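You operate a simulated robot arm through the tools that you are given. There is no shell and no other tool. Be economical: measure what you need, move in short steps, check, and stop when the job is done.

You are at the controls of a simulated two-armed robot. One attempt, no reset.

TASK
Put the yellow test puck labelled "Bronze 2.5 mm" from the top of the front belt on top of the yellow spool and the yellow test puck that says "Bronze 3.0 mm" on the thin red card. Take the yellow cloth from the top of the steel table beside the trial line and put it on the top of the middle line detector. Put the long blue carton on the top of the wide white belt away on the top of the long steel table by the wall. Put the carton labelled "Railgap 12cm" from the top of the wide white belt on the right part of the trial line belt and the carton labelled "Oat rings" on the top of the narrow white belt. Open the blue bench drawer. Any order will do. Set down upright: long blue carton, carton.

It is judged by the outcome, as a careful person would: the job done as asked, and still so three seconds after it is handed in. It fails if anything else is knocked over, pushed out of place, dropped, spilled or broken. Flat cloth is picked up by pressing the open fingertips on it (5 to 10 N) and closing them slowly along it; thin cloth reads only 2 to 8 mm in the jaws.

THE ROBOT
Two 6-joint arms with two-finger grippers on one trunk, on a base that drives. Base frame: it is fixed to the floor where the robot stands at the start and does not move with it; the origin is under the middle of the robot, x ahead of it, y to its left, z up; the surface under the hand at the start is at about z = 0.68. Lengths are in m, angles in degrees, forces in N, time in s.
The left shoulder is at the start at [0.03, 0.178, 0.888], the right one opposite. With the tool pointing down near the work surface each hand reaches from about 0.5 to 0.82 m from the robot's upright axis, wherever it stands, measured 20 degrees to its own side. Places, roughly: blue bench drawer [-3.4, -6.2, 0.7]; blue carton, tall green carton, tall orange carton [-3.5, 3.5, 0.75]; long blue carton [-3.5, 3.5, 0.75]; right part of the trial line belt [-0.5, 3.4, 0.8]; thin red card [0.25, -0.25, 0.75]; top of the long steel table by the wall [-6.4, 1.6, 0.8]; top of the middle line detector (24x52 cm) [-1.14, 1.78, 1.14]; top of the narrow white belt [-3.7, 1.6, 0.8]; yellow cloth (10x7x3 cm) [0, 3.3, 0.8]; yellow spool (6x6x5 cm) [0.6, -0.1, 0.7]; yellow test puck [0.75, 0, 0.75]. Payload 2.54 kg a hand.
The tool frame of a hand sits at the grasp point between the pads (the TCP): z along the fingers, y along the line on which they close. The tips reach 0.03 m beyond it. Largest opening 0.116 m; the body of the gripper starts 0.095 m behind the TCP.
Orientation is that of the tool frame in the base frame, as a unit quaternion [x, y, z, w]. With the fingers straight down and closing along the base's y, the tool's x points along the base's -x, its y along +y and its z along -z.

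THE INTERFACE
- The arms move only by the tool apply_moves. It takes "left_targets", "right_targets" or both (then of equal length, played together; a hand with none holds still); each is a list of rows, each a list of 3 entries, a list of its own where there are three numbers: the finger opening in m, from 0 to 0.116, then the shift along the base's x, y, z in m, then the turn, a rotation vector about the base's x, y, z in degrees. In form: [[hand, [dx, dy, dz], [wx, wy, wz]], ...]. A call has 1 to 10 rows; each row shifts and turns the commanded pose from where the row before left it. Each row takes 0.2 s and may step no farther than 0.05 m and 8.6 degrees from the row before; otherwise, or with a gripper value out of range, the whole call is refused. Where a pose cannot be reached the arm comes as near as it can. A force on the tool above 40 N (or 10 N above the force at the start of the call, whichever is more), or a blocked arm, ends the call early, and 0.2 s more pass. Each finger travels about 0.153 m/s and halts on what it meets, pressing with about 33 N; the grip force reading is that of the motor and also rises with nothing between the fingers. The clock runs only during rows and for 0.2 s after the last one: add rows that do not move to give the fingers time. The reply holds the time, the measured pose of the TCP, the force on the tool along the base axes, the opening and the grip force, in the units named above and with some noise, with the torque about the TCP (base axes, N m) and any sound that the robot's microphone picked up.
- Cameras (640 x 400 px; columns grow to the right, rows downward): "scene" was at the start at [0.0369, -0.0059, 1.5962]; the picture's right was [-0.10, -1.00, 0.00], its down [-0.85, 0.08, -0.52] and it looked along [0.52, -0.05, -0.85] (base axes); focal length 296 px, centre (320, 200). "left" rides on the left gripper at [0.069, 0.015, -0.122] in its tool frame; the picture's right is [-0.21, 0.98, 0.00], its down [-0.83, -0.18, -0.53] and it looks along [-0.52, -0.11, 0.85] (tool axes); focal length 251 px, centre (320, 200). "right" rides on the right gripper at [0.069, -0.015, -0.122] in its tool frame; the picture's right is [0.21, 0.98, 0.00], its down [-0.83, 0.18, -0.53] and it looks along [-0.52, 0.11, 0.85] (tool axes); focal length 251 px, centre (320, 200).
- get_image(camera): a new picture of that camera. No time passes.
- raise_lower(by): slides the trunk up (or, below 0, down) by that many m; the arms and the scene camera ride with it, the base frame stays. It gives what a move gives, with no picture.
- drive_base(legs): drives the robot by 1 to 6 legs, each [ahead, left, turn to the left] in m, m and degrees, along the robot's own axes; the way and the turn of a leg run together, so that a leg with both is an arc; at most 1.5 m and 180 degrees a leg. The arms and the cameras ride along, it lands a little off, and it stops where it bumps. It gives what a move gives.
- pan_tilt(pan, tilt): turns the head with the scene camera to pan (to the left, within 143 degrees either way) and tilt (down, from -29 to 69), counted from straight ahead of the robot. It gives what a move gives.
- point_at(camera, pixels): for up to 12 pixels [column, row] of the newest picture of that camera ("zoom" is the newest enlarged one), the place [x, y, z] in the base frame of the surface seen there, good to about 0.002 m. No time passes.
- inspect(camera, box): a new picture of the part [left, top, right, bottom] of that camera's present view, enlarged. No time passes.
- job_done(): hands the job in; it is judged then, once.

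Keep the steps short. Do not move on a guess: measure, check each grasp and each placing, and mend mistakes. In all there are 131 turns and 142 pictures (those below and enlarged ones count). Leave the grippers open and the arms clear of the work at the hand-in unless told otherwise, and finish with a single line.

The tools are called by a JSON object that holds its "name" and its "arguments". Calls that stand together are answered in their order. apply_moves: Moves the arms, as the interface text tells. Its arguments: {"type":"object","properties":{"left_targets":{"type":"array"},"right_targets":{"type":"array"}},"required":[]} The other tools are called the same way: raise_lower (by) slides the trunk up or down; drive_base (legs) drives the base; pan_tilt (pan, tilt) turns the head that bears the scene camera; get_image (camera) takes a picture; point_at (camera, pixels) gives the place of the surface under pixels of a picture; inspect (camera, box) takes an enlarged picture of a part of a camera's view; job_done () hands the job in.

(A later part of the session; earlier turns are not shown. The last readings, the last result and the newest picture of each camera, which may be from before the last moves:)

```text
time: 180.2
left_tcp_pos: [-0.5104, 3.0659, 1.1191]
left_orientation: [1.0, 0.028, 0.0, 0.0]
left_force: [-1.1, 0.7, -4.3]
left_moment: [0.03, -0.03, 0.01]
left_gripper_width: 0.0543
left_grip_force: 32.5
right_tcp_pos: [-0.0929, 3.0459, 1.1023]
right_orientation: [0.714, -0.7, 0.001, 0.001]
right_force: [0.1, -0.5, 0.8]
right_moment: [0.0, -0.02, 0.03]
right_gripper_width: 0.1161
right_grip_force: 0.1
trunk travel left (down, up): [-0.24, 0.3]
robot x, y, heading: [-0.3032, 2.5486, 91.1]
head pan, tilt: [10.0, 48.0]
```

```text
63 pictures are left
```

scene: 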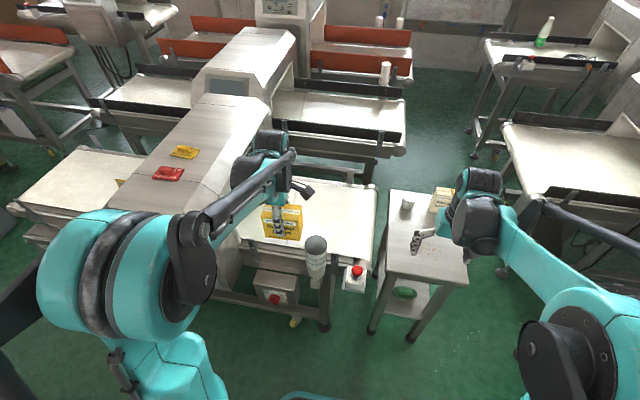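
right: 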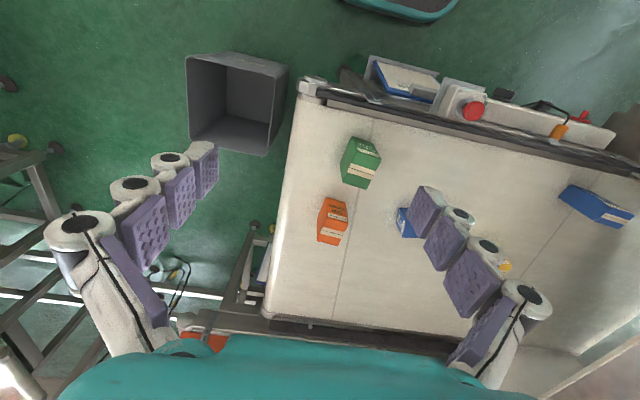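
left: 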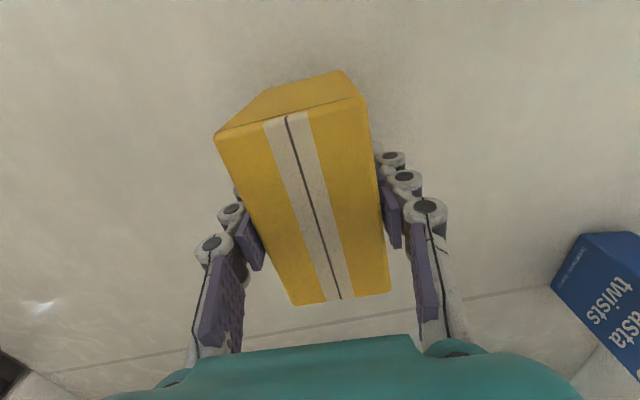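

Measure the trial belt's right part and the post with a bottle at (316,250).

{"name": "point_at", "arguments": {"camera": "scene", "pixels": [[340, 215], [360, 240], [280, 255], [320, 195], [255, 245], [316, 240], [310, 180], [370, 195], [355, 275], [240, 240], [335, 235]]}}

{"name": "get_image", "arguments": {"camera": "left"}}

```text
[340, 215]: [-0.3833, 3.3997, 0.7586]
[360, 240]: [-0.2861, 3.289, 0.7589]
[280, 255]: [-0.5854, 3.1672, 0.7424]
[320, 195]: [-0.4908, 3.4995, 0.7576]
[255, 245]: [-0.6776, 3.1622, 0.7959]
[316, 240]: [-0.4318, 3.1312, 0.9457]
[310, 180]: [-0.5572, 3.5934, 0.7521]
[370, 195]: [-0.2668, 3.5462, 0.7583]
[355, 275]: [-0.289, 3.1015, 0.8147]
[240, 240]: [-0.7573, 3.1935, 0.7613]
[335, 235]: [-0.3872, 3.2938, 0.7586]
```

```text
62 pictures are left
```

left: 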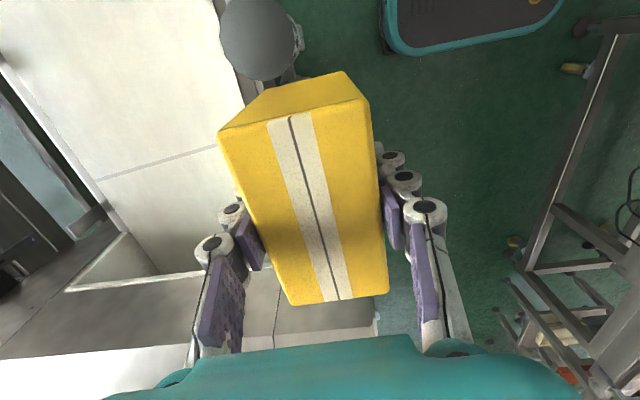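

Belt surface z 0.7585, right part x -0.66…-0.25, y 3.2…3.58. Drive ahead 0.13, move the carton over (-0.45,3.40), lower partway.

{"name": "drive_base", "arguments": {"legs": [[0.13, 0.0, -1]]}}

{"name": "apply_moves", "arguments": {"left_targets": [[0.04, [0.012, 0.041, 0], [0, 0, -2]], [0.04, [0.012, 0.041, 0], [0, 0, 0]], [0.04, [0.012, 0.041, 0], [0, 0, 0]], [0.04, [0.012, 0.041, 0], [0, 0, 0]], [0.04, [0.012, 0.041, 0], [0, 0, 0]], [0.04, [0, 0, -0.05], [0, 0, 0]], [0.04, [0, 0, -0.05], [0, 0, 0]], [0.04, [0, 0, -0.05], [0, 0, 0]], [0.04, [0, 0, -0.05], [0, 0, 0]], [0.04, [0, 0, 0], [0, 0, 0]]]}}

{"name": "get_image", "arguments": {"camera": "scene"}}

```text
time: 181.5
left_tcp_pos: [-0.5029, 3.1964, 1.118]
left_orientation: [1.0, 0.019, 0.0, 0.001]
left_force: [0.7, 0.6, -3.9]
left_moment: [-0.03, 0.01, 0.02]
left_gripper_width: 0.0541
left_grip_force: 32.8
right_tcp_pos: [-0.0853, 3.1689, 1.1017]
right_orientation: [0.709, -0.706, 0.001, 0.0]
right_force: [-0.4, 0.4, -0.2]
right_moment: [-0.06, -0.03, -0.01]
right_gripper_width: 0.1158
right_grip_force: 0.0
trunk travel left (down, up): [-0.24, 0.3]
robot x, y, heading: [-0.3013, 2.6717, 90.5]
head pan, tilt: [10.0, 48.0]
```

```text
time: 183.7
left_tcp_pos: [-0.4423, 3.4011, 0.9188]
left_orientation: [1.0, 0.002, -0.001, 0.001]
left_force: [-0.2, -0.2, -2.9]
left_moment: [-0.04, -0.02, 0.01]
left_gripper_width: 0.0544
left_grip_force: 33.2
right_tcp_pos: [-0.0849, 3.169, 1.1028]
right_orientation: [0.708, -0.706, 0.001, 0.001]
right_force: [-0.2, -0.3, 0.4]
right_moment: [0.02, 0.01, -0.01]
right_gripper_width: 0.1161
right_grip_force: 0.1
trunk travel left (down, up): [-0.24, 0.3]
robot x, y, heading: [-0.3004, 2.6725, 90.3]
head pan, tilt: [10.0, 48.0]
```

```text
61 pictures are left
```

scene: 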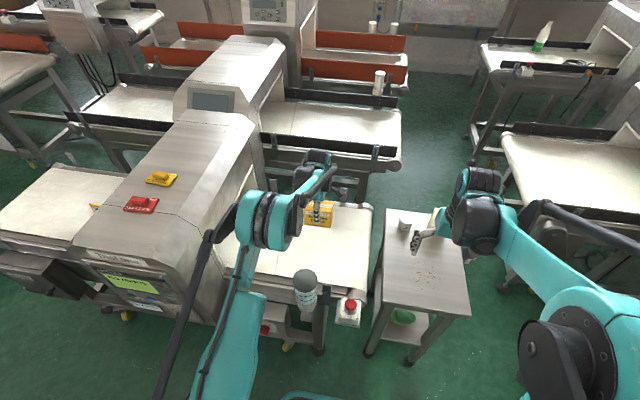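

Lower the remaining ~0.10 m until contact.

{"name": "apply_moves", "arguments": {"left_targets": [[0.04, [0, 0, -0.04], [0, 0, 0]], [0.04, [0, 0, -0.04], [0, 0, 0]], [0.04, [0, 0, -0.018], [0, 0, 0]], [0.04, [0, 0, -0.003], [0, 0, 0]], [0.04, [0, 0, 0], [0, 0, 0]]]}}

{"name": "get_image", "arguments": {"camera": "left"}}

```text
time: 184.9
left_tcp_pos: [-0.4435, 3.4006, 0.8183]
left_orientation: [1.0, 0.002, 0.0, 0.0]
left_force: [0.7, 3.9, 7.5]
left_moment: [-0.04, -0.2, 0.02]
left_gripper_width: 0.0541
left_grip_force: 33.1
right_tcp_pos: [-0.0849, 3.1679, 1.1025]
right_orientation: [0.708, -0.706, 0.001, 0.0]
right_force: [0.8, -0.3, -0.3]
right_moment: [-0.01, 0.02, 0.03]
right_gripper_width: 0.1162
right_grip_force: 0.1
trunk travel left (down, up): [-0.24, 0.3]
robot x, y, heading: [-0.3032, 2.6763, 90.2]
head pan, tilt: [10.0, 48.0]
```

```text
60 pictures are left
```

left: 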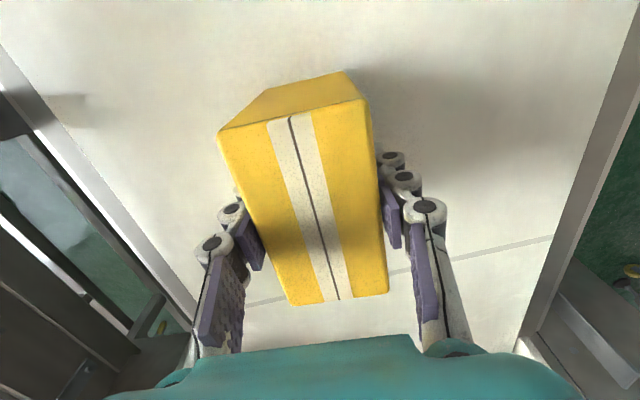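

Contact (7.5 N). Open and rise straight up.

{"name": "apply_moves", "arguments": {"left_targets": [[0.06, [0, 0, 0], [0, 0, 0]], [0.09, [0, 0, 0], [0, 0, 0]], [0.09, [0, 0, 0.04], [0, 0, 0]], [0.09, [0, 0, 0.05], [0, 0, 0]], [0.09, [0, 0, 0.05], [0, 0, 0]], [0.09, [0, 0, 0.05], [0, 0, 0]], [0.09, [0, 0, 0.05], [0, 0, 0]], [0.09, [0, 0, 0.05], [0, 0, 0]]]}}

{"name": "get_image", "arguments": {"camera": "left"}}

```text
time: 186.7
left_tcp_pos: [-0.4427, 3.3992, 1.1099]
left_orientation: [1.0, 0.002, 0.0, 0.0]
left_force: [-0.8, 0.1, 0.2]
left_moment: [0.0, 0.02, 0.01]
left_gripper_width: 0.09
left_grip_force: 0.1
right_tcp_pos: [-0.0858, 3.168, 1.1038]
right_orientation: [0.708, -0.706, 0.0, 0.0]
right_force: [-0.7, -0.7, -1.1]
right_moment: [0.03, 0.02, 0.02]
right_gripper_width: 0.1162
right_grip_force: 0.1
trunk travel left (down, up): [-0.24, 0.3]
robot x, y, heading: [-0.3011, 2.6751, 90.0]
head pan, tilt: [10.0, 48.0]
```

```text
59 pictures are left
```

left: 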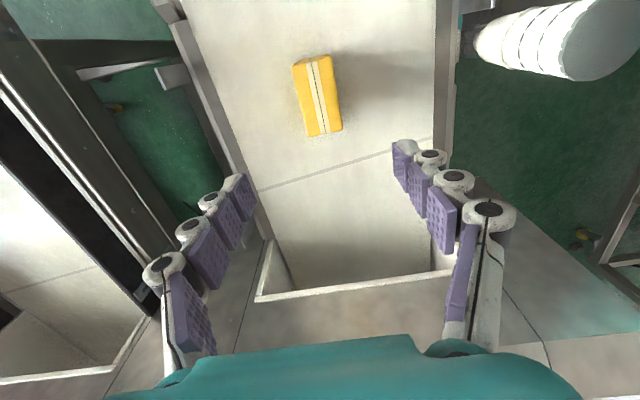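

Placed upright. Retract the hand, back off, turn left and go back along the corridor.

{"name": "apply_moves", "arguments": {"left_targets": [[0.116, [-0.015, -0.04, 0.01], [0, 0, 0]], [0.116, [-0.015, -0.04, 0], [0, 0, 0]], [0.116, [-0.015, -0.04, 0], [0, 0, 0]], [0.116, [-0.015, -0.04, 0], [0, 0, 0]], [0.116, [0, -0.04, 0], [0, 0, 0]]]}}

{"name": "drive_base", "arguments": {"legs": [[-0.13, 0, 0], [0, 0, 90], [1.5, 0, 0]]}}

```text
time: 187.9
left_tcp_pos: [-0.5023, 3.1981, 1.1188]
left_orientation: [1.0, 0.003, 0.001, 0.0]
left_force: [0.3, -1.2, 0.0]
left_moment: [0.01, 0.0, 0.01]
left_gripper_width: 0.116
left_grip_force: 0.0
right_tcp_pos: [-0.0847, 3.1669, 1.1033]
right_orientation: [0.709, -0.706, 0.001, 0.0]
right_force: [-0.2, -0.3, 1.0]
right_moment: [-0.01, 0.01, 0.0]
right_gripper_width: 0.1159
right_grip_force: 0.0
trunk travel left (down, up): [-0.24, 0.3]
robot x, y, heading: [-0.3008, 2.6725, 89.8]
head pan, tilt: [10.0, 48.0]
```

```text
time: 199.9
left_tcp_pos: [-2.3412, 2.4714, 1.1161]
left_orientation: [0.733, 0.68, 0.0, 0.0]
left_force: [0.2, 0.3, 0.5]
left_moment: [-0.01, 0.0, 0.0]
left_gripper_width: 0.1159
left_grip_force: 0.1
right_tcp_pos: [-2.2779, 2.8863, 1.1017]
right_orientation: [0.999, -0.036, 0.001, 0.0]
right_force: [-0.2, -1.4, -0.2]
right_moment: [0.0, 0.0, 0.02]
right_gripper_width: 0.1161
right_grip_force: 0.1
trunk travel left (down, up): [-0.24, 0.3]
robot x, y, heading: [-1.7992, 2.6342, 175.9]
head pan, tilt: [10.0, 48.0]
```

Correct heading by +4° and drive 1.5 m more, then turn right to face the belt.

{"name": "drive_base", "arguments": {"legs": [[0, 0, 4], [1.5, 0, 0], [0, 0, -90]]}}

{"name": "pan_tilt", "arguments": {"pan": 5, "tilt": 50}}

{"name": "get_image", "arguments": {"camera": "scene"}}

```text
time: 211.7
left_tcp_pos: [-3.5096, 3.1931, 1.1182]
left_orientation: [1.0, -0.007, 0.0, 0.0]
left_force: [0.0, 0.1, -0.3]
left_moment: [-0.01, 0.0, 0.02]
left_gripper_width: 0.1161
left_grip_force: 0.1
right_tcp_pos: [-3.0919, 3.1543, 1.1024]
right_orientation: [-0.703, 0.712, -0.001, -0.001]
right_force: [-1.0, 0.4, 0.1]
right_moment: [0.02, 0.01, -0.02]
right_gripper_width: 0.1159
right_grip_force: 0.0
trunk travel left (down, up): [-0.24, 0.3]
robot x, y, heading: [-3.3168, 2.6599, 89.2]
head pan, tilt: [10.0, 48.0]
```

```text
time: 212.3
left_tcp_pos: [-3.5094, 3.1937, 1.1168]
left_orientation: [1.0, -0.007, 0.0, 0.0]
left_force: [0.5, 0.5, 0.6]
left_moment: [-0.03, 0.01, -0.01]
left_gripper_width: 0.1163
left_grip_force: 0.0
right_tcp_pos: [-3.0925, 3.1537, 1.1023]
right_orientation: [-0.702, 0.712, -0.001, -0.001]
right_force: [0.5, -0.1, 0.9]
right_moment: [0.0, 0.0, 0.05]
right_gripper_width: 0.1157
right_grip_force: 0.2
trunk travel left (down, up): [-0.24, 0.3]
robot x, y, heading: [-3.3165, 2.6596, 89.1]
head pan, tilt: [5.0, 50.0]
```

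```text
58 pictures are left
```

scene: 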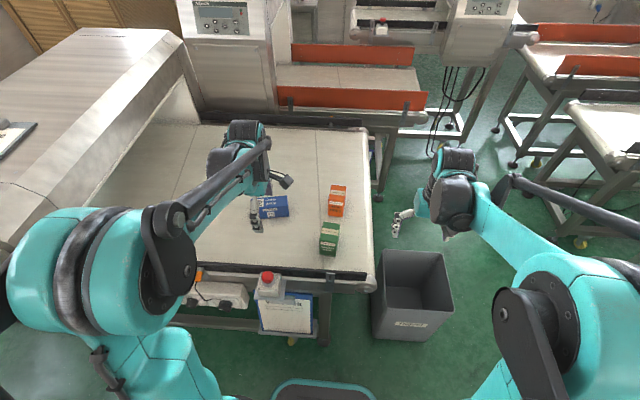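

Drive left 0.12 and ahead 0.11, then measure Oat rings and the long blue carton.

{"name": "drive_base", "arguments": {"legs": [[0.11, 0.12, 0.9]]}}

{"name": "get_image", "arguments": {"camera": "right"}}

{"name": "get_image", "arguments": {"camera": "left"}}

```text
time: 213.8
left_tcp_pos: [-3.6401, 3.3018, 1.1174]
left_orientation: [1.0, 0.002, 0.001, 0.001]
left_force: [-0.2, -0.2, -0.8]
left_moment: [-0.05, 0.0, -0.02]
left_gripper_width: 0.116
left_grip_force: 0.0
right_tcp_pos: [-3.223, 3.2714, 1.1024]
right_orientation: [0.708, -0.706, 0.002, 0.001]
right_force: [-0.5, -0.3, -0.4]
right_moment: [0.0, -0.06, -0.03]
right_gripper_width: 0.1159
right_grip_force: 0.1
trunk travel left (down, up): [-0.24, 0.3]
robot x, y, heading: [-3.44, 2.7723, 90.0]
head pan, tilt: [5.0, 50.0]
```

```text
57 pictures are left
```

right: 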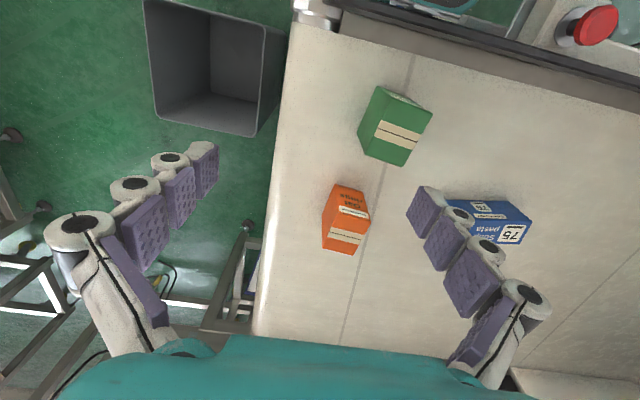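

```text
56 pictures are left
```

left: 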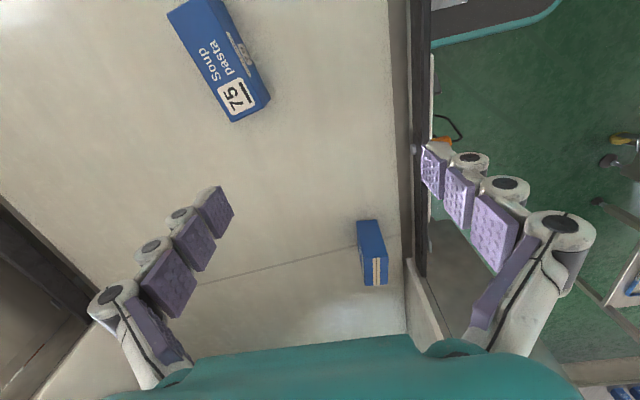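

Zoom both cartons for corner measurements.

{"name": "inspect", "arguments": {"camera": "right", "box": [300, 170, 400, 265]}}

{"name": "point_at", "arguments": {"camera": "zoom", "pixels": [[160, 215], [285, 235], [150, 320], [240, 350], [200, 290], [255, 110], [300, 180]]}}

{"name": "inspect", "arguments": {"camera": "left", "box": [150, 0, 290, 130]}}

{"name": "point_at", "arguments": {"camera": "left", "pixels": [[170, 15], [200, 3], [234, 117], [266, 102], [222, 65], [247, 50], [258, 80]]}}

```text
4.21 times, centred on (350, 218) of right
```

zoom: 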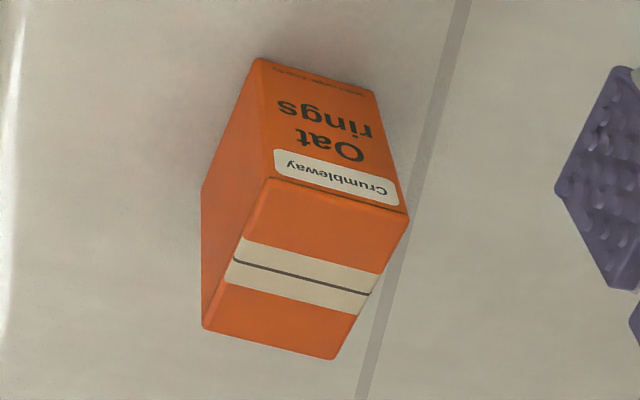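

```text
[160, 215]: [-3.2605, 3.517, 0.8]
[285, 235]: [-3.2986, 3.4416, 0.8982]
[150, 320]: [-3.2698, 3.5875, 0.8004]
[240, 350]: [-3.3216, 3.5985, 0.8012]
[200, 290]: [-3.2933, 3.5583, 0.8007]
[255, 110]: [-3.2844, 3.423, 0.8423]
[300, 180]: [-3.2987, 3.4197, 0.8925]
```

```text
3.08 times, centred on (220, 65) of left
```

zoom: 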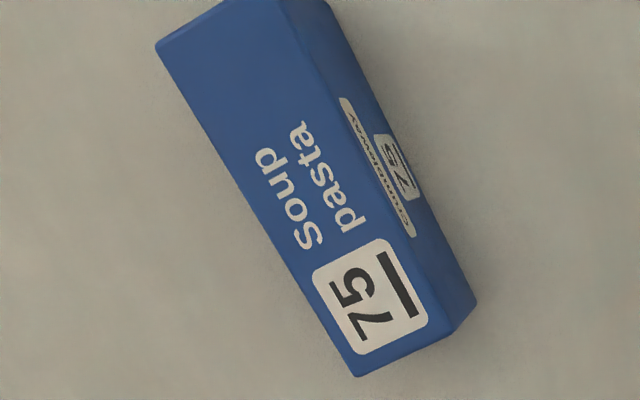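

```text
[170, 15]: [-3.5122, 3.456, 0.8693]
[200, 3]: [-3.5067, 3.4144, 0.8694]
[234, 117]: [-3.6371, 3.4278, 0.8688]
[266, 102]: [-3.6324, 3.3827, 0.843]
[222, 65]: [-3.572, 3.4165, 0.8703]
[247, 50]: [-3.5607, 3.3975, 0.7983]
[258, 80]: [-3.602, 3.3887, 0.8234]
```

Measure exact top-face corners.

{"name": "point_at", "arguments": {"camera": "right", "pixels": [[340, 216], [368, 223], [351, 252], [325, 246], [346, 234]]}}

{"name": "point_at", "arguments": {"camera": "left", "pixels": [[170, 16], [232, 118], [252, 106], [206, 3], [212, 60]]}}

```text
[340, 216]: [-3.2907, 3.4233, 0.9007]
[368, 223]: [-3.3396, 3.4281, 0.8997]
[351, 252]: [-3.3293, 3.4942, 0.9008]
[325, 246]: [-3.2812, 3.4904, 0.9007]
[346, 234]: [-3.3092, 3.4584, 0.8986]
```

```text
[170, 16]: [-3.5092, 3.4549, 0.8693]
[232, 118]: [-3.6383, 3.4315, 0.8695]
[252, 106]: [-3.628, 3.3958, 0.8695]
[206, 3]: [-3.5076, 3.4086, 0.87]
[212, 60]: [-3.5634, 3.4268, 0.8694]
```

Oat rings centre (-3.310,3.459), yaw -7.5°; long blue centre (-3.571,3.423), yaw +8°. Right hand goes above Oat rings first.

{"name": "apply_moves", "arguments": {"right_targets": [[0.1, [-0.022, 0.045, 0], [0, 0, -7.5]], [0.1, [-0.022, 0.045, 0], [0, 0, 0]], [0.1, [-0.022, 0.045, 0], [0, 0, 0]], [0.1, [-0.021, 0.045, 0], [0, 0, 0]], [0.1, [0, 0.0075, -0.045], [0, 0, 0]], [0.1, [0, 0, -0.04], [0, 0, 0]], [0.1, [0, 0, 0], [0, 0, 0]]]}}

{"name": "get_image", "arguments": {"camera": "right"}}

```text
time: 215.4
left_tcp_pos: [-3.6413, 3.3002, 1.1177]
left_orientation: [1.0, 0.002, 0.001, 0.001]
left_force: [0.4, -0.2, 0.5]
left_moment: [0.03, -0.03, 0.0]
left_gripper_width: 0.1158
left_grip_force: 0.0
right_tcp_pos: [-3.3097, 3.4582, 1.0172]
right_orientation: [-0.661, 0.75, 0.0, 0.0]
right_force: [-1.0, -0.2, -0.6]
right_moment: [0.03, -0.01, 0.0]
right_gripper_width: 0.0999
right_grip_force: 0.1
trunk travel left (down, up): [-0.24, 0.3]
robot x, y, heading: [-3.4342, 2.7751, 90.5]
head pan, tilt: [5.0, 50.0]
```

```text
53 pictures are left
```

right: 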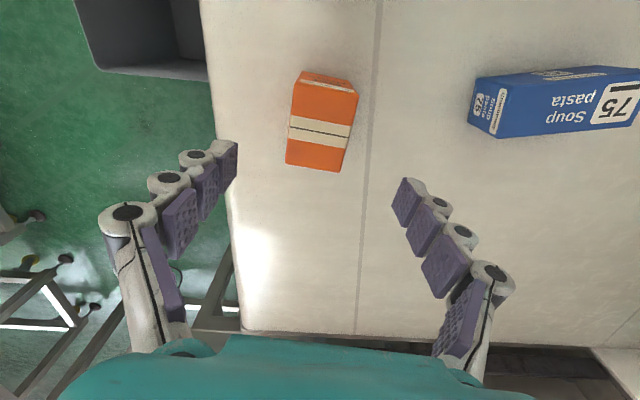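

Aligned. Descend to z≈0.86 and close.

{"name": "apply_moves", "arguments": {"right_targets": [[0.09, [0, 0, -0.045], [0, 0, 0]], [0.09, [0, 0, -0.045], [0, 0, 0]], [0.09, [0, 0, -0.04], [0, 0, 0]], [0.09, [0, 0, -0.027], [0, 0, 0]], [0.09, [0, 0, 0], [0, 0, 0]], [0.065, [0, 0, 0], [0, 0, 0]], [0.05, [0, 0, 0], [0, 0, 0]], [0.04, [0, 0, 0], [0, 0, 0]], [0.035, [0, 0, 0], [0, 0, 0]]]}}

{"name": "get_image", "arguments": {"camera": "right"}}

```text
time: 217.4
left_tcp_pos: [-3.6401, 3.3017, 1.1166]
left_orientation: [1.0, 0.002, 0.0, 0.0]
left_force: [0.0, 0.2, 0.2]
left_moment: [-0.02, 0.01, 0.0]
left_gripper_width: 0.1162
left_grip_force: 0.0
right_tcp_pos: [-3.3091, 3.457, 0.8602]
right_orientation: [-0.661, 0.751, 0.0, 0.0]
right_force: [-1.4, 0.4, 0.9]
right_moment: [0.1, 0.17, 0.07]
right_gripper_width: 0.0592
right_grip_force: 32.8
trunk travel left (down, up): [-0.24, 0.3]
robot x, y, heading: [-3.435, 2.7692, 90.0]
head pan, tilt: [5.0, 50.0]
```

```text
52 pictures are left
```

right: 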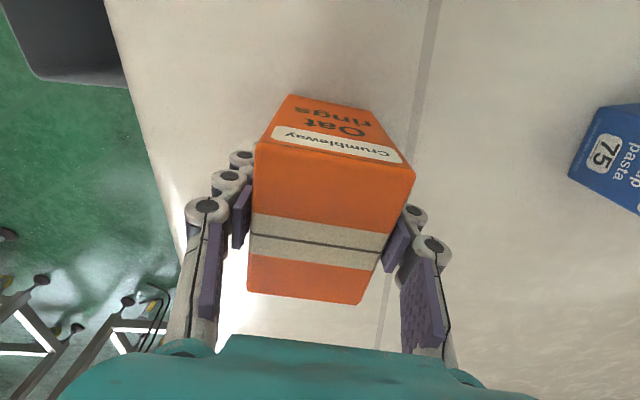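

Gripped. Lift Oat rings and draw it right; then left hand goes over the blue carton with +8° yaw.

{"name": "apply_moves", "arguments": {"right_targets": [[0.035, [0, 0, 0.05], [0, 0, 0]], [0.035, [0, 0, 0.05], [0, 0, 0]], [0.035, [0, 0, 0.05], [0, 0, 0]], [0.035, [0, 0, 0.05], [0, 0, 0]], [0.035, [0, 0, 0.05], [0, 0, 0]], [0.035, [0.02, -0.035, 0], [0, 0, 0]], [0.035, [0.02, -0.035, 0], [0, 0, 0]], [0.035, [0.02, -0.035, 0], [0, 0, 0]], [0.035, [0.02, -0.035, 0], [0, 0, 0]], [0.035, [0.02, -0.035, 0], [0, 0, 0]]], "left_targets": [[0.1, [0, 0, 0], [0, 0, 0]], [0.1, [0, 0, 0], [0, 0, 0]], [0.1, [0, 0, 0], [0, 0, 0]], [0.1, [0, 0, 0], [0, 0, 0]], [0.1, [0, 0, 0], [0, 0, 0]], [0.1, [0.014, 0.024, 0], [0, 0, 4]], [0.1, [0.014, 0.024, 0], [0, 0, 4]], [0.1, [0.014, 0.024, -0.03], [0, 0, 0]], [0.1, [0.014, 0.024, -0.03], [0, 0, 0]], [0.1, [0.013, 0.025, -0.03], [0, 0, 0]]]}}

{"name": "get_image", "arguments": {"camera": "left"}}

{"name": "get_image", "arguments": {"camera": "scene"}}

```text
time: 219.6
left_tcp_pos: [-3.5715, 3.4246, 1.0273]
left_orientation: [0.997, 0.071, 0.0, 0.001]
left_force: [0.2, -0.1, 0.9]
left_moment: [0.0, 0.0, -0.01]
left_gripper_width: 0.1
left_grip_force: 0.1
right_tcp_pos: [-3.2088, 3.2828, 1.1097]
right_orientation: [-0.662, 0.75, -0.001, 0.0]
right_force: [0.4, -0.4, -3.8]
right_moment: [0.02, 0.02, -0.01]
right_gripper_width: 0.0597
right_grip_force: 33.3
trunk travel left (down, up): [-0.24, 0.3]
robot x, y, heading: [-3.4354, 2.773, 90.0]
head pan, tilt: [5.0, 50.0]
```

```text
51 pictures are left
```

left: 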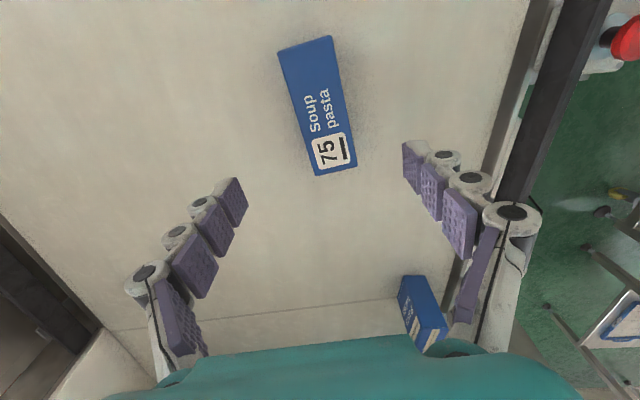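

```text
50 pictures are left
```

scene: 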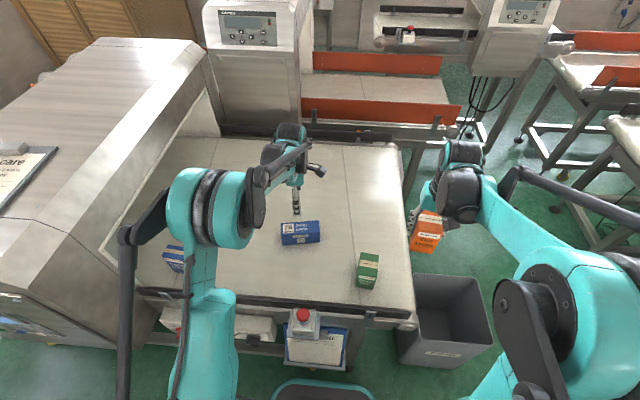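

Oat rings held. Check the blue top corners in the left camera.

{"name": "point_at", "arguments": {"camera": "left", "pixels": [[281, 55], [328, 40], [318, 172], [354, 164], [318, 105]]}}

```text
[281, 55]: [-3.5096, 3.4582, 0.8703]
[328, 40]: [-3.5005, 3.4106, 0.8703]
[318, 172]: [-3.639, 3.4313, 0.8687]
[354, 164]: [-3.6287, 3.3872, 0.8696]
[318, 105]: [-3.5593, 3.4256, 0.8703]
```

Centre (-3.5695,3.422), yaw 11°. Adjust +3°, -2.5 mm y, descend to z≈0.846, close.

{"name": "apply_moves", "arguments": {"left_targets": [[0.09, [0.002, -0.0025, -0.045], [0, 0, 3]], [0.09, [0, 0, -0.045], [0, 0, 0]], [0.09, [0, 0, -0.045], [0, 0, 0]], [0.09, [0, 0, -0.03], [0, 0, 0]], [0.09, [0, 0, -0.016], [0, 0, 0]], [0.09, [0, 0, 0], [0, 0, 0]], [0.065, [0, 0, 0], [0, 0, 0]], [0.05, [0, 0, 0], [0, 0, 0]], [0.04, [0, 0, 0], [0, 0, 0]], [0.03, [0, 0, 0], [0, 0, 0]]]}}

{"name": "get_image", "arguments": {"camera": "left"}}

```text
time: 221.8
left_tcp_pos: [-3.5691, 3.4195, 0.847]
left_orientation: [0.995, 0.097, 0.0, 0.0]
left_force: [-0.3, 0.3, 1.3]
left_moment: [0.07, 0.02, -0.02]
left_gripper_width: 0.0541
left_grip_force: 33.5
right_tcp_pos: [-3.2096, 3.283, 1.109]
right_orientation: [-0.66, 0.751, -0.001, -0.001]
right_force: [0.2, -1.1, -3.9]
right_moment: [-0.01, -0.02, -0.03]
right_gripper_width: 0.0592
right_grip_force: 33.6
trunk travel left (down, up): [-0.24, 0.3]
robot x, y, heading: [-3.4377, 2.7707, 90.2]
head pan, tilt: [5.0, 50.0]
```

```text
49 pictures are left
```

left: 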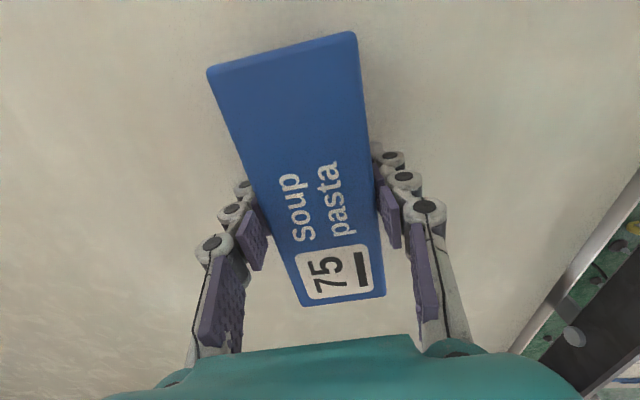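

Both gripped. Lift, retract, back away, and turn around to face the narrow belt.

{"name": "apply_moves", "arguments": {"left_targets": [[0.03, [0, 0, 0.04], [0, 0, 0]], [0.03, [0, 0, 0.05], [0, 0, 0]], [0.03, [0, 0, 0.05], [0, 0, 0]], [0.03, [0, 0, 0.05], [0, 0, 0]], [0.03, [0, 0, 0.05], [0, 0, 0]], [0.03, [-0.02, -0.04, 0.02], [0, 0, -2]], [0.03, [-0.02, -0.04, 0], [0, 0, -4]], [0.03, [-0.02, -0.04, 0], [0, 0, -4]], [0.03, [-0.02, -0.03, 0], [0, 0, 0]]]}}

{"name": "drive_base", "arguments": {"legs": [[-0.24, 0, 0], [0, 0, 90], [0, 0, 90]]}}

{"name": "pan_tilt", "arguments": {"pan": 0, "tilt": 45}}

{"name": "get_image", "arguments": {"camera": "scene"}}

```text
time: 223.8
left_tcp_pos: [-3.6507, 3.2688, 1.1065]
left_orientation: [1.0, 0.011, 0.0, 0.0]
left_force: [-1.1, -0.3, -2.6]
left_moment: [0.04, 0.0, -0.03]
left_gripper_width: 0.0541
left_grip_force: 33.2
right_tcp_pos: [-3.2099, 3.2814, 1.1104]
right_orientation: [-0.661, 0.751, -0.001, 0.0]
right_force: [-0.7, 0.1, -3.6]
right_moment: [-0.01, 0.0, 0.03]
right_gripper_width: 0.0594
right_grip_force: 32.5
trunk travel left (down, up): [-0.24, 0.3]
robot x, y, heading: [-3.4358, 2.7725, 90.0]
head pan, tilt: [5.0, 50.0]
```

```text
time: 233.2
left_tcp_pos: [-3.2282, 2.0408, 1.1081]
left_orientation: [-0.009, 1.0, 0.0, 0.001]
left_force: [-0.6, 0.4, -1.7]
left_moment: [-0.01, -0.06, 0.0]
left_gripper_width: 0.0543
left_grip_force: 33.2
right_tcp_pos: [-3.6688, 2.0313, 1.1102]
right_orientation: [0.752, 0.659, 0.0, 0.0]
right_force: [-11.4, 26.9, -2.9]
right_moment: [0.26, 0.19, -1.17]
right_gripper_width: 0.0606
right_grip_force: 32.5
trunk travel left (down, up): [-0.24, 0.3]
robot x, y, heading: [-3.4393, 2.5374, -90.1]
head pan, tilt: [5.0, 50.0]
```

```text
time: 233.8
left_tcp_pos: [-3.2266, 2.039, 1.1069]
left_orientation: [-0.007, 1.0, -0.001, -0.001]
left_force: [0.6, -0.1, -2.0]
left_moment: [0.0, -0.11, -0.01]
left_gripper_width: 0.0543
left_grip_force: 33.1
right_tcp_pos: [-3.6672, 2.0314, 1.1092]
right_orientation: [0.752, 0.659, 0.001, -0.002]
right_force: [-1.3, 18.9, -7.3]
right_moment: [0.17, -0.1, -0.77]
right_gripper_width: 0.0604
right_grip_force: 33.2
trunk travel left (down, up): [-0.24, 0.3]
robot x, y, heading: [-3.4351, 2.5337, -90.0]
head pan, tilt: [0.0, 45.0]
```

```text
48 pictures are left
```

scene: 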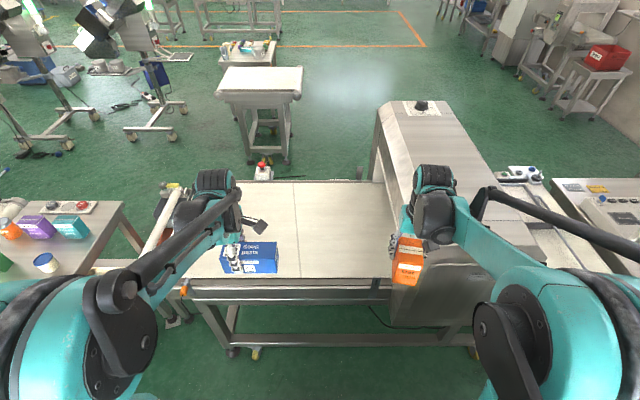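

The Oat carton touches the narrow detector's casing (19 N on the right hand). Back off at once and check.

{"name": "drive_base", "arguments": {"legs": [[-0.1, 0, 0]]}}

{"name": "get_image", "arguments": {"camera": "right"}}

{"name": "inspect", "arguments": {"camera": "scene", "box": [370, 90, 550, 330]}}

{"name": "point_at", "arguments": {"camera": "zoom", "pixels": [[120, 60], [200, 60], [160, 130], [300, 170], [250, 230], [200, 300]]}}

```text
time: 235.0
left_tcp_pos: [-3.2266, 2.1356, 1.1075]
left_orientation: [-0.007, 1.0, 0.0, 0.0]
left_force: [-0.7, 0.9, -2.3]
left_moment: [0.01, -0.05, 0.03]
left_gripper_width: 0.0541
left_grip_force: 33.0
right_tcp_pos: [-3.6679, 2.1279, 1.1097]
right_orientation: [0.753, 0.658, 0.0, -0.001]
right_force: [0.2, 1.5, -3.5]
right_moment: [-0.14, 0.04, -0.01]
right_gripper_width: 0.0602
right_grip_force: 33.2
trunk travel left (down, up): [-0.24, 0.3]
robot x, y, heading: [-3.4365, 2.6374, -90.1]
head pan, tilt: [0.0, 45.0]
```

```text
47 pictures are left
```

right: 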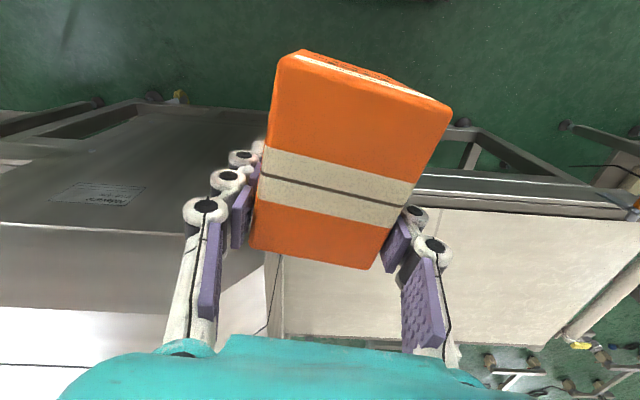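

```text
1.67 times, centred on (460, 210) of scene
```

zoom: 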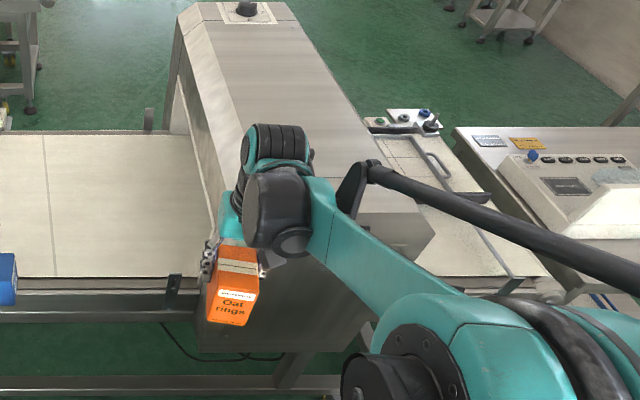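

```text
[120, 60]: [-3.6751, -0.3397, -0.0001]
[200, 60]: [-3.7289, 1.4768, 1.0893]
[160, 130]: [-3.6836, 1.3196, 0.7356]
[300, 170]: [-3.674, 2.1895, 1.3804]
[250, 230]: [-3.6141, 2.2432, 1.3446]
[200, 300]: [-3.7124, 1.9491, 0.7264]
```

The carton is still held but seems to have pitched in the jaws. Measure its top face.

{"name": "point_at", "arguments": {"camera": "right", "pixels": [[290, 70], [430, 105], [270, 235], [360, 255], [340, 150], [300, 55], [380, 80]]}}

{"name": "inspect", "arguments": {"camera": "right", "box": [230, 30, 470, 280]}}

```text
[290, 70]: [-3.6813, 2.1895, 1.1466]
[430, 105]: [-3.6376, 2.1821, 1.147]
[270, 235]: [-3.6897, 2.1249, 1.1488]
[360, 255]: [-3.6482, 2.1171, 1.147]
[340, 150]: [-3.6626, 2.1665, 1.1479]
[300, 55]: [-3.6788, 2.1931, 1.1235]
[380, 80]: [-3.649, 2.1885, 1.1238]
```

```text
1.60 times, centred on (350, 155) of right
```

zoom: 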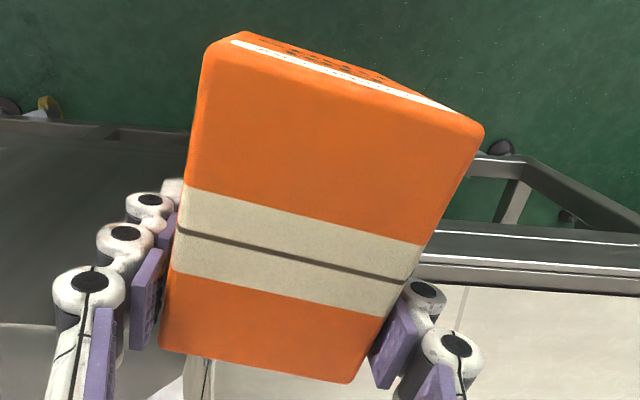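

The top face is level: the carton only slid ~27 mm along the jaws and is still held. Move left (to +x) 0.35 away from the detector and measure the belt.

{"name": "drive_base", "arguments": {"legs": [[0, 0.35, 0]]}}

{"name": "get_image", "arguments": {"camera": "scene"}}

{"name": "point_at", "arguments": {"camera": "scene", "pixels": [[320, 200], [320, 270], [260, 200], [380, 200], [400, 250], [330, 290], [420, 200], [300, 180], [230, 200], [380, 285], [350, 230], [440, 280]]}}

```text
time: 237.2
left_tcp_pos: [-2.8771, 2.1356, 1.1063]
left_orientation: [-0.009, 1.0, 0.0, 0.0]
left_force: [0.6, -0.3, -2.8]
left_moment: [0.05, -0.03, -0.01]
left_gripper_width: 0.0544
left_grip_force: 33.2
right_tcp_pos: [-3.3184, 2.1258, 1.1094]
right_orientation: [0.752, 0.659, 0.001, -0.001]
right_force: [-0.7, -0.8, -3.5]
right_moment: [-0.09, 0.04, -0.03]
right_gripper_width: 0.0601
right_grip_force: 33.3
trunk travel left (down, up): [-0.24, 0.3]
robot x, y, heading: [-3.0871, 2.6326, -89.9]
head pan, tilt: [0.0, 45.0]
```

```text
44 pictures are left
```

scene: 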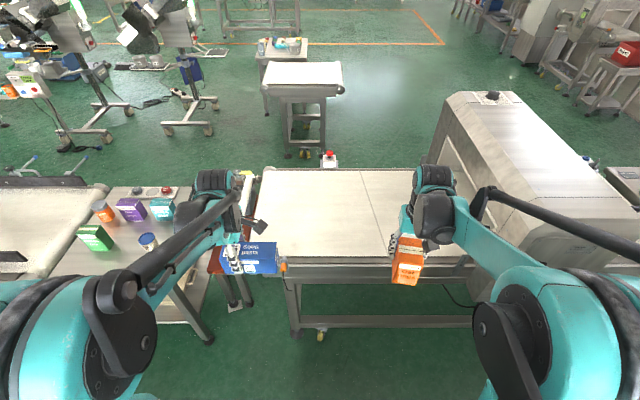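

```text
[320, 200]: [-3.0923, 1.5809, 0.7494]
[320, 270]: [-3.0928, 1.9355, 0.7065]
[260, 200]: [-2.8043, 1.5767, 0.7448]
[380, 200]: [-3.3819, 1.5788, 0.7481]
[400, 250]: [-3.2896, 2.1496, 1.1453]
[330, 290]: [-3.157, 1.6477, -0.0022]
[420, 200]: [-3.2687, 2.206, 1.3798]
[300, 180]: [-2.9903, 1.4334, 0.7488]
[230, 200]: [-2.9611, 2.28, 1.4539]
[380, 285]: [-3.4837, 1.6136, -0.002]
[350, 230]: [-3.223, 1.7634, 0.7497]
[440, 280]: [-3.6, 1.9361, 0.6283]
```

Belt z≈0.749, y 1.36–1.87. Drive ahead 0.27, carry over (-3.27,1.66) and lower partly.

{"name": "drive_base", "arguments": {"legs": [[0.27, 0, 0]]}}

{"name": "apply_moves", "arguments": {"right_targets": [[0.035, [0.009, -0.04, 0], [0, 0, 0]], [0.035, [0.009, -0.04, 0], [0, 0, 0]], [0.035, [0.009, -0.04, 0], [0, 0, 0]], [0.035, [0.009, -0.04, 0], [0, 0, 0]], [0.035, [0.009, -0.04, 0], [0, 0, 0]], [0.035, [0, 0, -0.05], [0, 0, 0]], [0.035, [0, 0, -0.05], [0, 0, 0]], [0.035, [0, 0, -0.05], [0, 0, 0]], [0.035, [0, 0, -0.05], [0, 0, 0]], [0.035, [0, 0, 0], [0, 0, 0]]]}}

{"name": "get_image", "arguments": {"camera": "right"}}

{"name": "get_image", "arguments": {"camera": "scene"}}

```text
time: 239.2
left_tcp_pos: [-2.8804, 1.8655, 1.1071]
left_orientation: [-0.007, 1.0, 0.001, 0.0]
left_force: [0.4, 0.4, -2.6]
left_moment: [0.01, -0.08, -0.01]
left_gripper_width: 0.0543
left_grip_force: 33.4
right_tcp_pos: [-3.3214, 1.8583, 1.1095]
right_orientation: [0.753, 0.658, 0.001, -0.003]
right_force: [0.5, -0.6, -4.2]
right_moment: [-0.06, 0.05, 0.0]
right_gripper_width: 0.0597
right_grip_force: 33.3
trunk travel left (down, up): [-0.24, 0.3]
robot x, y, heading: [-3.0942, 2.3624, -90.1]
head pan, tilt: [0.0, 45.0]
```

```text
time: 241.3
left_tcp_pos: [-2.8801, 1.8669, 1.1069]
left_orientation: [-0.007, 1.0, 0.0, 0.0]
left_force: [1.1, -0.1, -2.9]
left_moment: [-0.03, -0.08, 0.03]
left_gripper_width: 0.0543
left_grip_force: 32.9
right_tcp_pos: [-3.276, 1.6589, 0.9095]
right_orientation: [0.754, 0.657, 0.002, -0.002]
right_force: [1.5, 0.6, -3.6]
right_moment: [-0.11, 0.0, 0.01]
right_gripper_width: 0.0596
right_grip_force: 32.9
trunk travel left (down, up): [-0.24, 0.3]
robot x, y, heading: [-3.0884, 2.3631, -90.2]
head pan, tilt: [0.0, 45.0]
```

```text
43 pictures are left
```

right: 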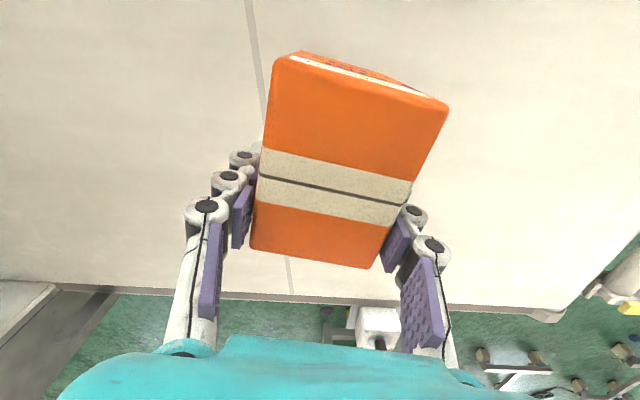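

```text
42 pictures are left
```

scene: 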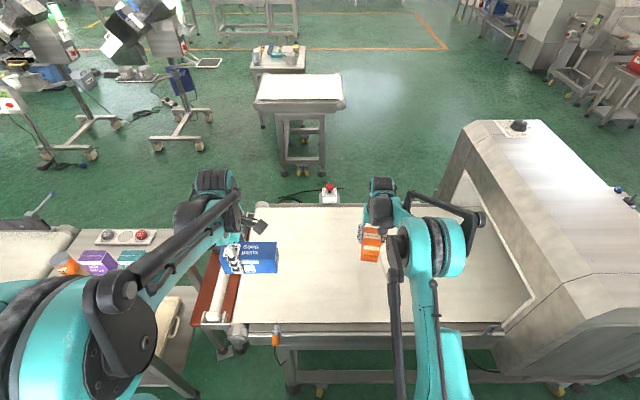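

Lower to contact.

{"name": "apply_moves", "arguments": {"right_targets": [[0.035, [0, 0, -0.04], [0, 0, 0]], [0.035, [0, 0, -0.04], [0, 0, 0]], [0.035, [0, 0, -0.014], [0, 0, 0]], [0.035, [0, 0, -0.004], [0, 0, 0]], [0.035, [0, 0, 0], [0, 0, 0]]]}}

{"name": "get_image", "arguments": {"camera": "right"}}

{"name": "point_at", "arguments": {"camera": "right", "pixels": [[290, 75], [425, 110], [270, 235], [360, 255]]}}

```text
time: 242.6
left_tcp_pos: [-2.8812, 1.867, 1.1066]
left_orientation: [-0.007, 1.0, 0.0, 0.001]
left_force: [0.0, 0.0, -2.1]
left_moment: [-0.01, -0.06, 0.01]
left_gripper_width: 0.0543
left_grip_force: 33.2
right_tcp_pos: [-3.2752, 1.6586, 0.8124]
right_orientation: [0.754, 0.657, 0.001, -0.001]
right_force: [-0.1, -3.9, 9.6]
right_moment: [0.39, -0.46, -0.16]
right_gripper_width: 0.0596
right_grip_force: 33.4
trunk travel left (down, up): [-0.24, 0.3]
robot x, y, heading: [-3.0858, 2.3644, -89.9]
head pan, tilt: [0.0, 45.0]
```

```text
41 pictures are left
```

right: 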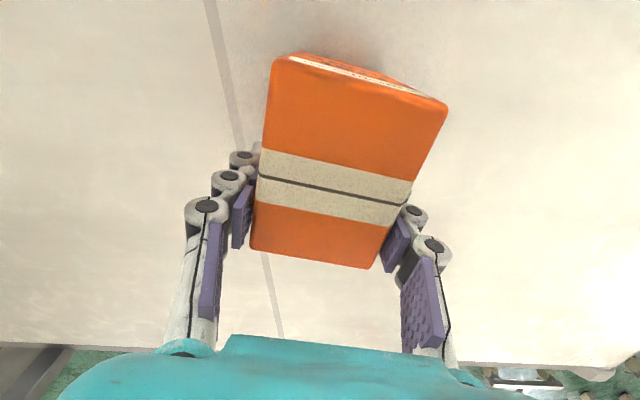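

```text
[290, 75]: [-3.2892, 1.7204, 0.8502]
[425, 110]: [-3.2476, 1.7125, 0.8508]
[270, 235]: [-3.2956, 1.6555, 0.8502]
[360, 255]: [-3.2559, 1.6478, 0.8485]
```

Contact 9.6 N, top level at 0.85. Open and rise straight.

{"name": "apply_moves", "arguments": {"right_targets": [[0.065, [0, 0, 0], [0, 0, 0]], [0.09, [0, 0, 0], [0, 0, 0]], [0.09, [0, 0, 0.04], [0, 0, 0]], [0.09, [0, 0, 0.05], [0, 0, 0]], [0.09, [0, 0, 0.05], [0, 0, 0]], [0.09, [0, 0, 0.05], [0, 0, 0]], [0.09, [0, 0.03, 0.04], [0, 0, 3]], [0.09, [0, 0.04, 0.03], [0, 0, 4]], [0.09, [0, 0.05, 0], [0, 0, 0]], [0.09, [0, 0.05, 0], [0, 0, 0]]]}}

{"name": "get_image", "arguments": {"camera": "right"}}

```text
time: 244.8
left_tcp_pos: [-2.8799, 1.8685, 1.1078]
left_orientation: [-0.006, 1.0, -0.001, 0.0]
left_force: [0.3, 0.1, -2.5]
left_moment: [-0.03, -0.05, 0.01]
left_gripper_width: 0.0543
left_grip_force: 33.4
right_tcp_pos: [-3.2766, 1.8327, 1.0732]
right_orientation: [0.711, 0.703, 0.001, -0.001]
right_force: [-0.3, -0.2, 0.6]
right_moment: [-0.06, 0.04, -0.02]
right_gripper_width: 0.09
right_grip_force: 0.0
trunk travel left (down, up): [-0.24, 0.3]
robot x, y, heading: [-3.0942, 2.3648, -90.2]
head pan, tilt: [0.0, 45.0]
```

```text
40 pictures are left
```

right: 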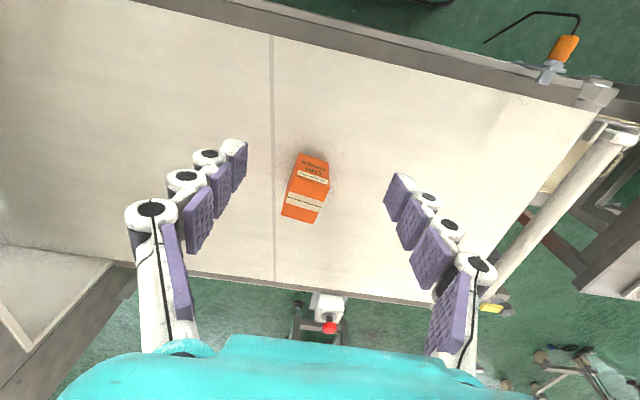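

Oat rings stands upright on the narrow belt. Back off, turn to -x, and head to the wall table.

{"name": "drive_base", "arguments": {"legs": [[-0.22, 0, 0], [0, 0, -90], [1.2, 0, 0]]}}

{"name": "pan_tilt", "arguments": {"pan": 0, "tilt": 30}}

{"name": "get_image", "arguments": {"camera": "scene"}}

```text
time: 256.0
left_tcp_pos: [-4.7945, 2.3476, 1.1069]
left_orientation: [0.693, 0.721, 0.0, 0.001]
left_force: [0.3, 0.3, -2.6]
left_moment: [-0.08, -0.04, -0.02]
left_gripper_width: 0.0541
left_grip_force: 33.3
right_tcp_pos: [-4.84, 2.7447, 1.0718]
right_orientation: [1.0, 0.007, 0.003, -0.001]
right_force: [0.4, -0.1, 0.6]
right_moment: [-0.01, -0.01, 0.02]
right_gripper_width: 0.0901
right_grip_force: 0.0
trunk travel left (down, up): [-0.24, 0.3]
robot x, y, heading: [-4.2985, 2.5712, -178.3]
head pan, tilt: [0.0, 45.0]
```

```text
time: 256.8
left_tcp_pos: [-4.7943, 2.3468, 1.1054]
left_orientation: [0.692, 0.722, 0.0, 0.001]
left_force: [-1.0, 0.1, -1.4]
left_moment: [-0.06, 0.0, -0.04]
left_gripper_width: 0.0543
left_grip_force: 32.3
right_tcp_pos: [-4.8386, 2.7436, 1.072]
right_orientation: [1.0, 0.007, 0.002, -0.001]
right_force: [0.0, -0.1, 0.7]
right_moment: [0.04, 0.02, -0.01]
right_gripper_width: 0.09
right_grip_force: 0.1
trunk travel left (down, up): [-0.24, 0.3]
robot x, y, heading: [-4.303, 2.5713, -178.4]
head pan, tilt: [0.0, 30.0]
```

```text
39 pictures are left
```

scene: 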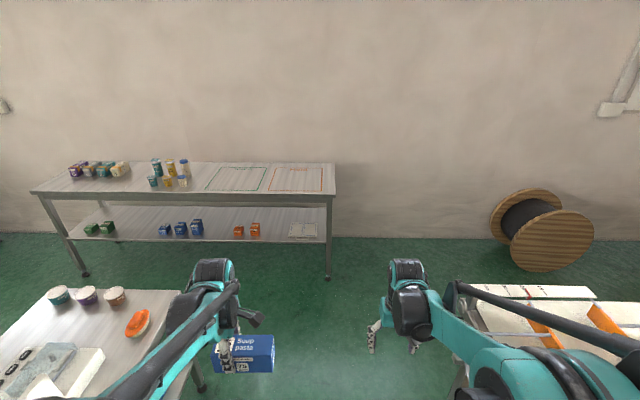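

The wall table has two marked zones (240,178) and (296,180). Zoom to read them and measure.

{"name": "inspect", "arguments": {"camera": "scene", "box": [140, 140, 350, 250]}}

{"name": "point_at", "arguments": {"camera": "scene", "pixels": [[240, 178], [296, 180], [332, 192], [332, 165], [205, 190], [270, 190], [184, 180], [40, 190], [327, 278], [322, 192], [195, 388], [150, 320]]}}

```text
3.05 times, centred on (245, 195) of scene
```

zoom: 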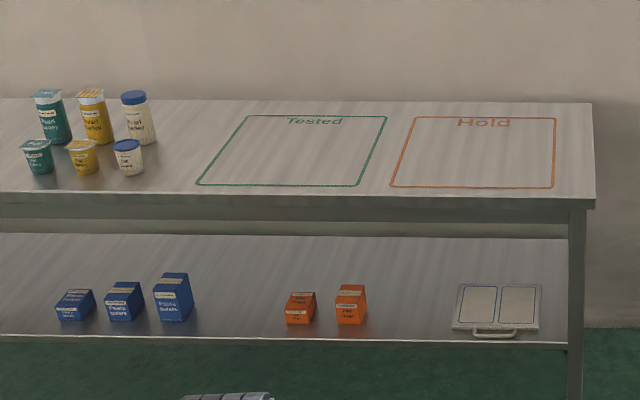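

```text
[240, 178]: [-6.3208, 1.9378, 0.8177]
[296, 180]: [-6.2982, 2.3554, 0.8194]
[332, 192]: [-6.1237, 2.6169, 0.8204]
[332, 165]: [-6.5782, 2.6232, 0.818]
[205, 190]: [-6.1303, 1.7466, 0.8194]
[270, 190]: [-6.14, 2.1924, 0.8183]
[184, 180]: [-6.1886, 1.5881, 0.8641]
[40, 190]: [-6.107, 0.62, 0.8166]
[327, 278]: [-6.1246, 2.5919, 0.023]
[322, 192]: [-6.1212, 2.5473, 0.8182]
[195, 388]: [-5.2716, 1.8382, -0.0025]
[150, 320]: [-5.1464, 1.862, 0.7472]
```

"Tested" and "Hold" zones are marked; I'd rather use neutral free space. Look at the left part of the table.

{"name": "inspect", "arguments": {"camera": "scene", "box": [20, 145, 220, 260]}}

{"name": "point_at", "arguments": {"camera": "scene", "pixels": [[75, 172], [90, 170], [105, 170], [122, 170], [130, 178], [145, 188], [152, 182], [70, 190], [200, 185], [192, 190], [156, 165], [130, 165]]}}

```text
3.20 times, centred on (120, 202) of scene
```

zoom: 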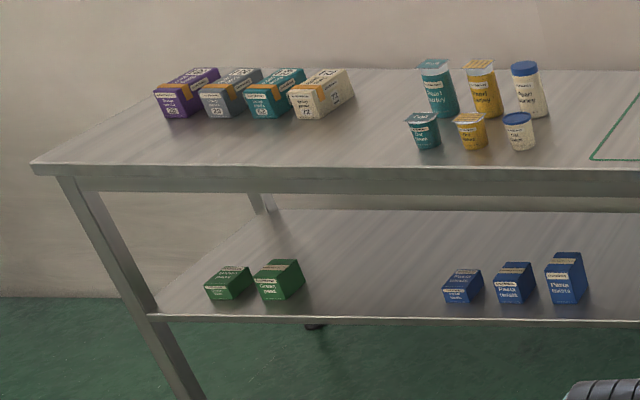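

```text
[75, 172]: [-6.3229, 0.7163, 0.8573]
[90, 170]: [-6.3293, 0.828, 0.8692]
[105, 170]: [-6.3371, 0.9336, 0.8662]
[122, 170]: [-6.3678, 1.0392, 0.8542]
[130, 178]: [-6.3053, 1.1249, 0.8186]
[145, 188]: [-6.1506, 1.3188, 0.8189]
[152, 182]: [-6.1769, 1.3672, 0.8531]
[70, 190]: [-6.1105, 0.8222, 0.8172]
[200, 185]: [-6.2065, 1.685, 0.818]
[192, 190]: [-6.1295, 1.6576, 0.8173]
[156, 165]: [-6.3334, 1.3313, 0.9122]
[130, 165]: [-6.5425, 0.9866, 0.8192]
```

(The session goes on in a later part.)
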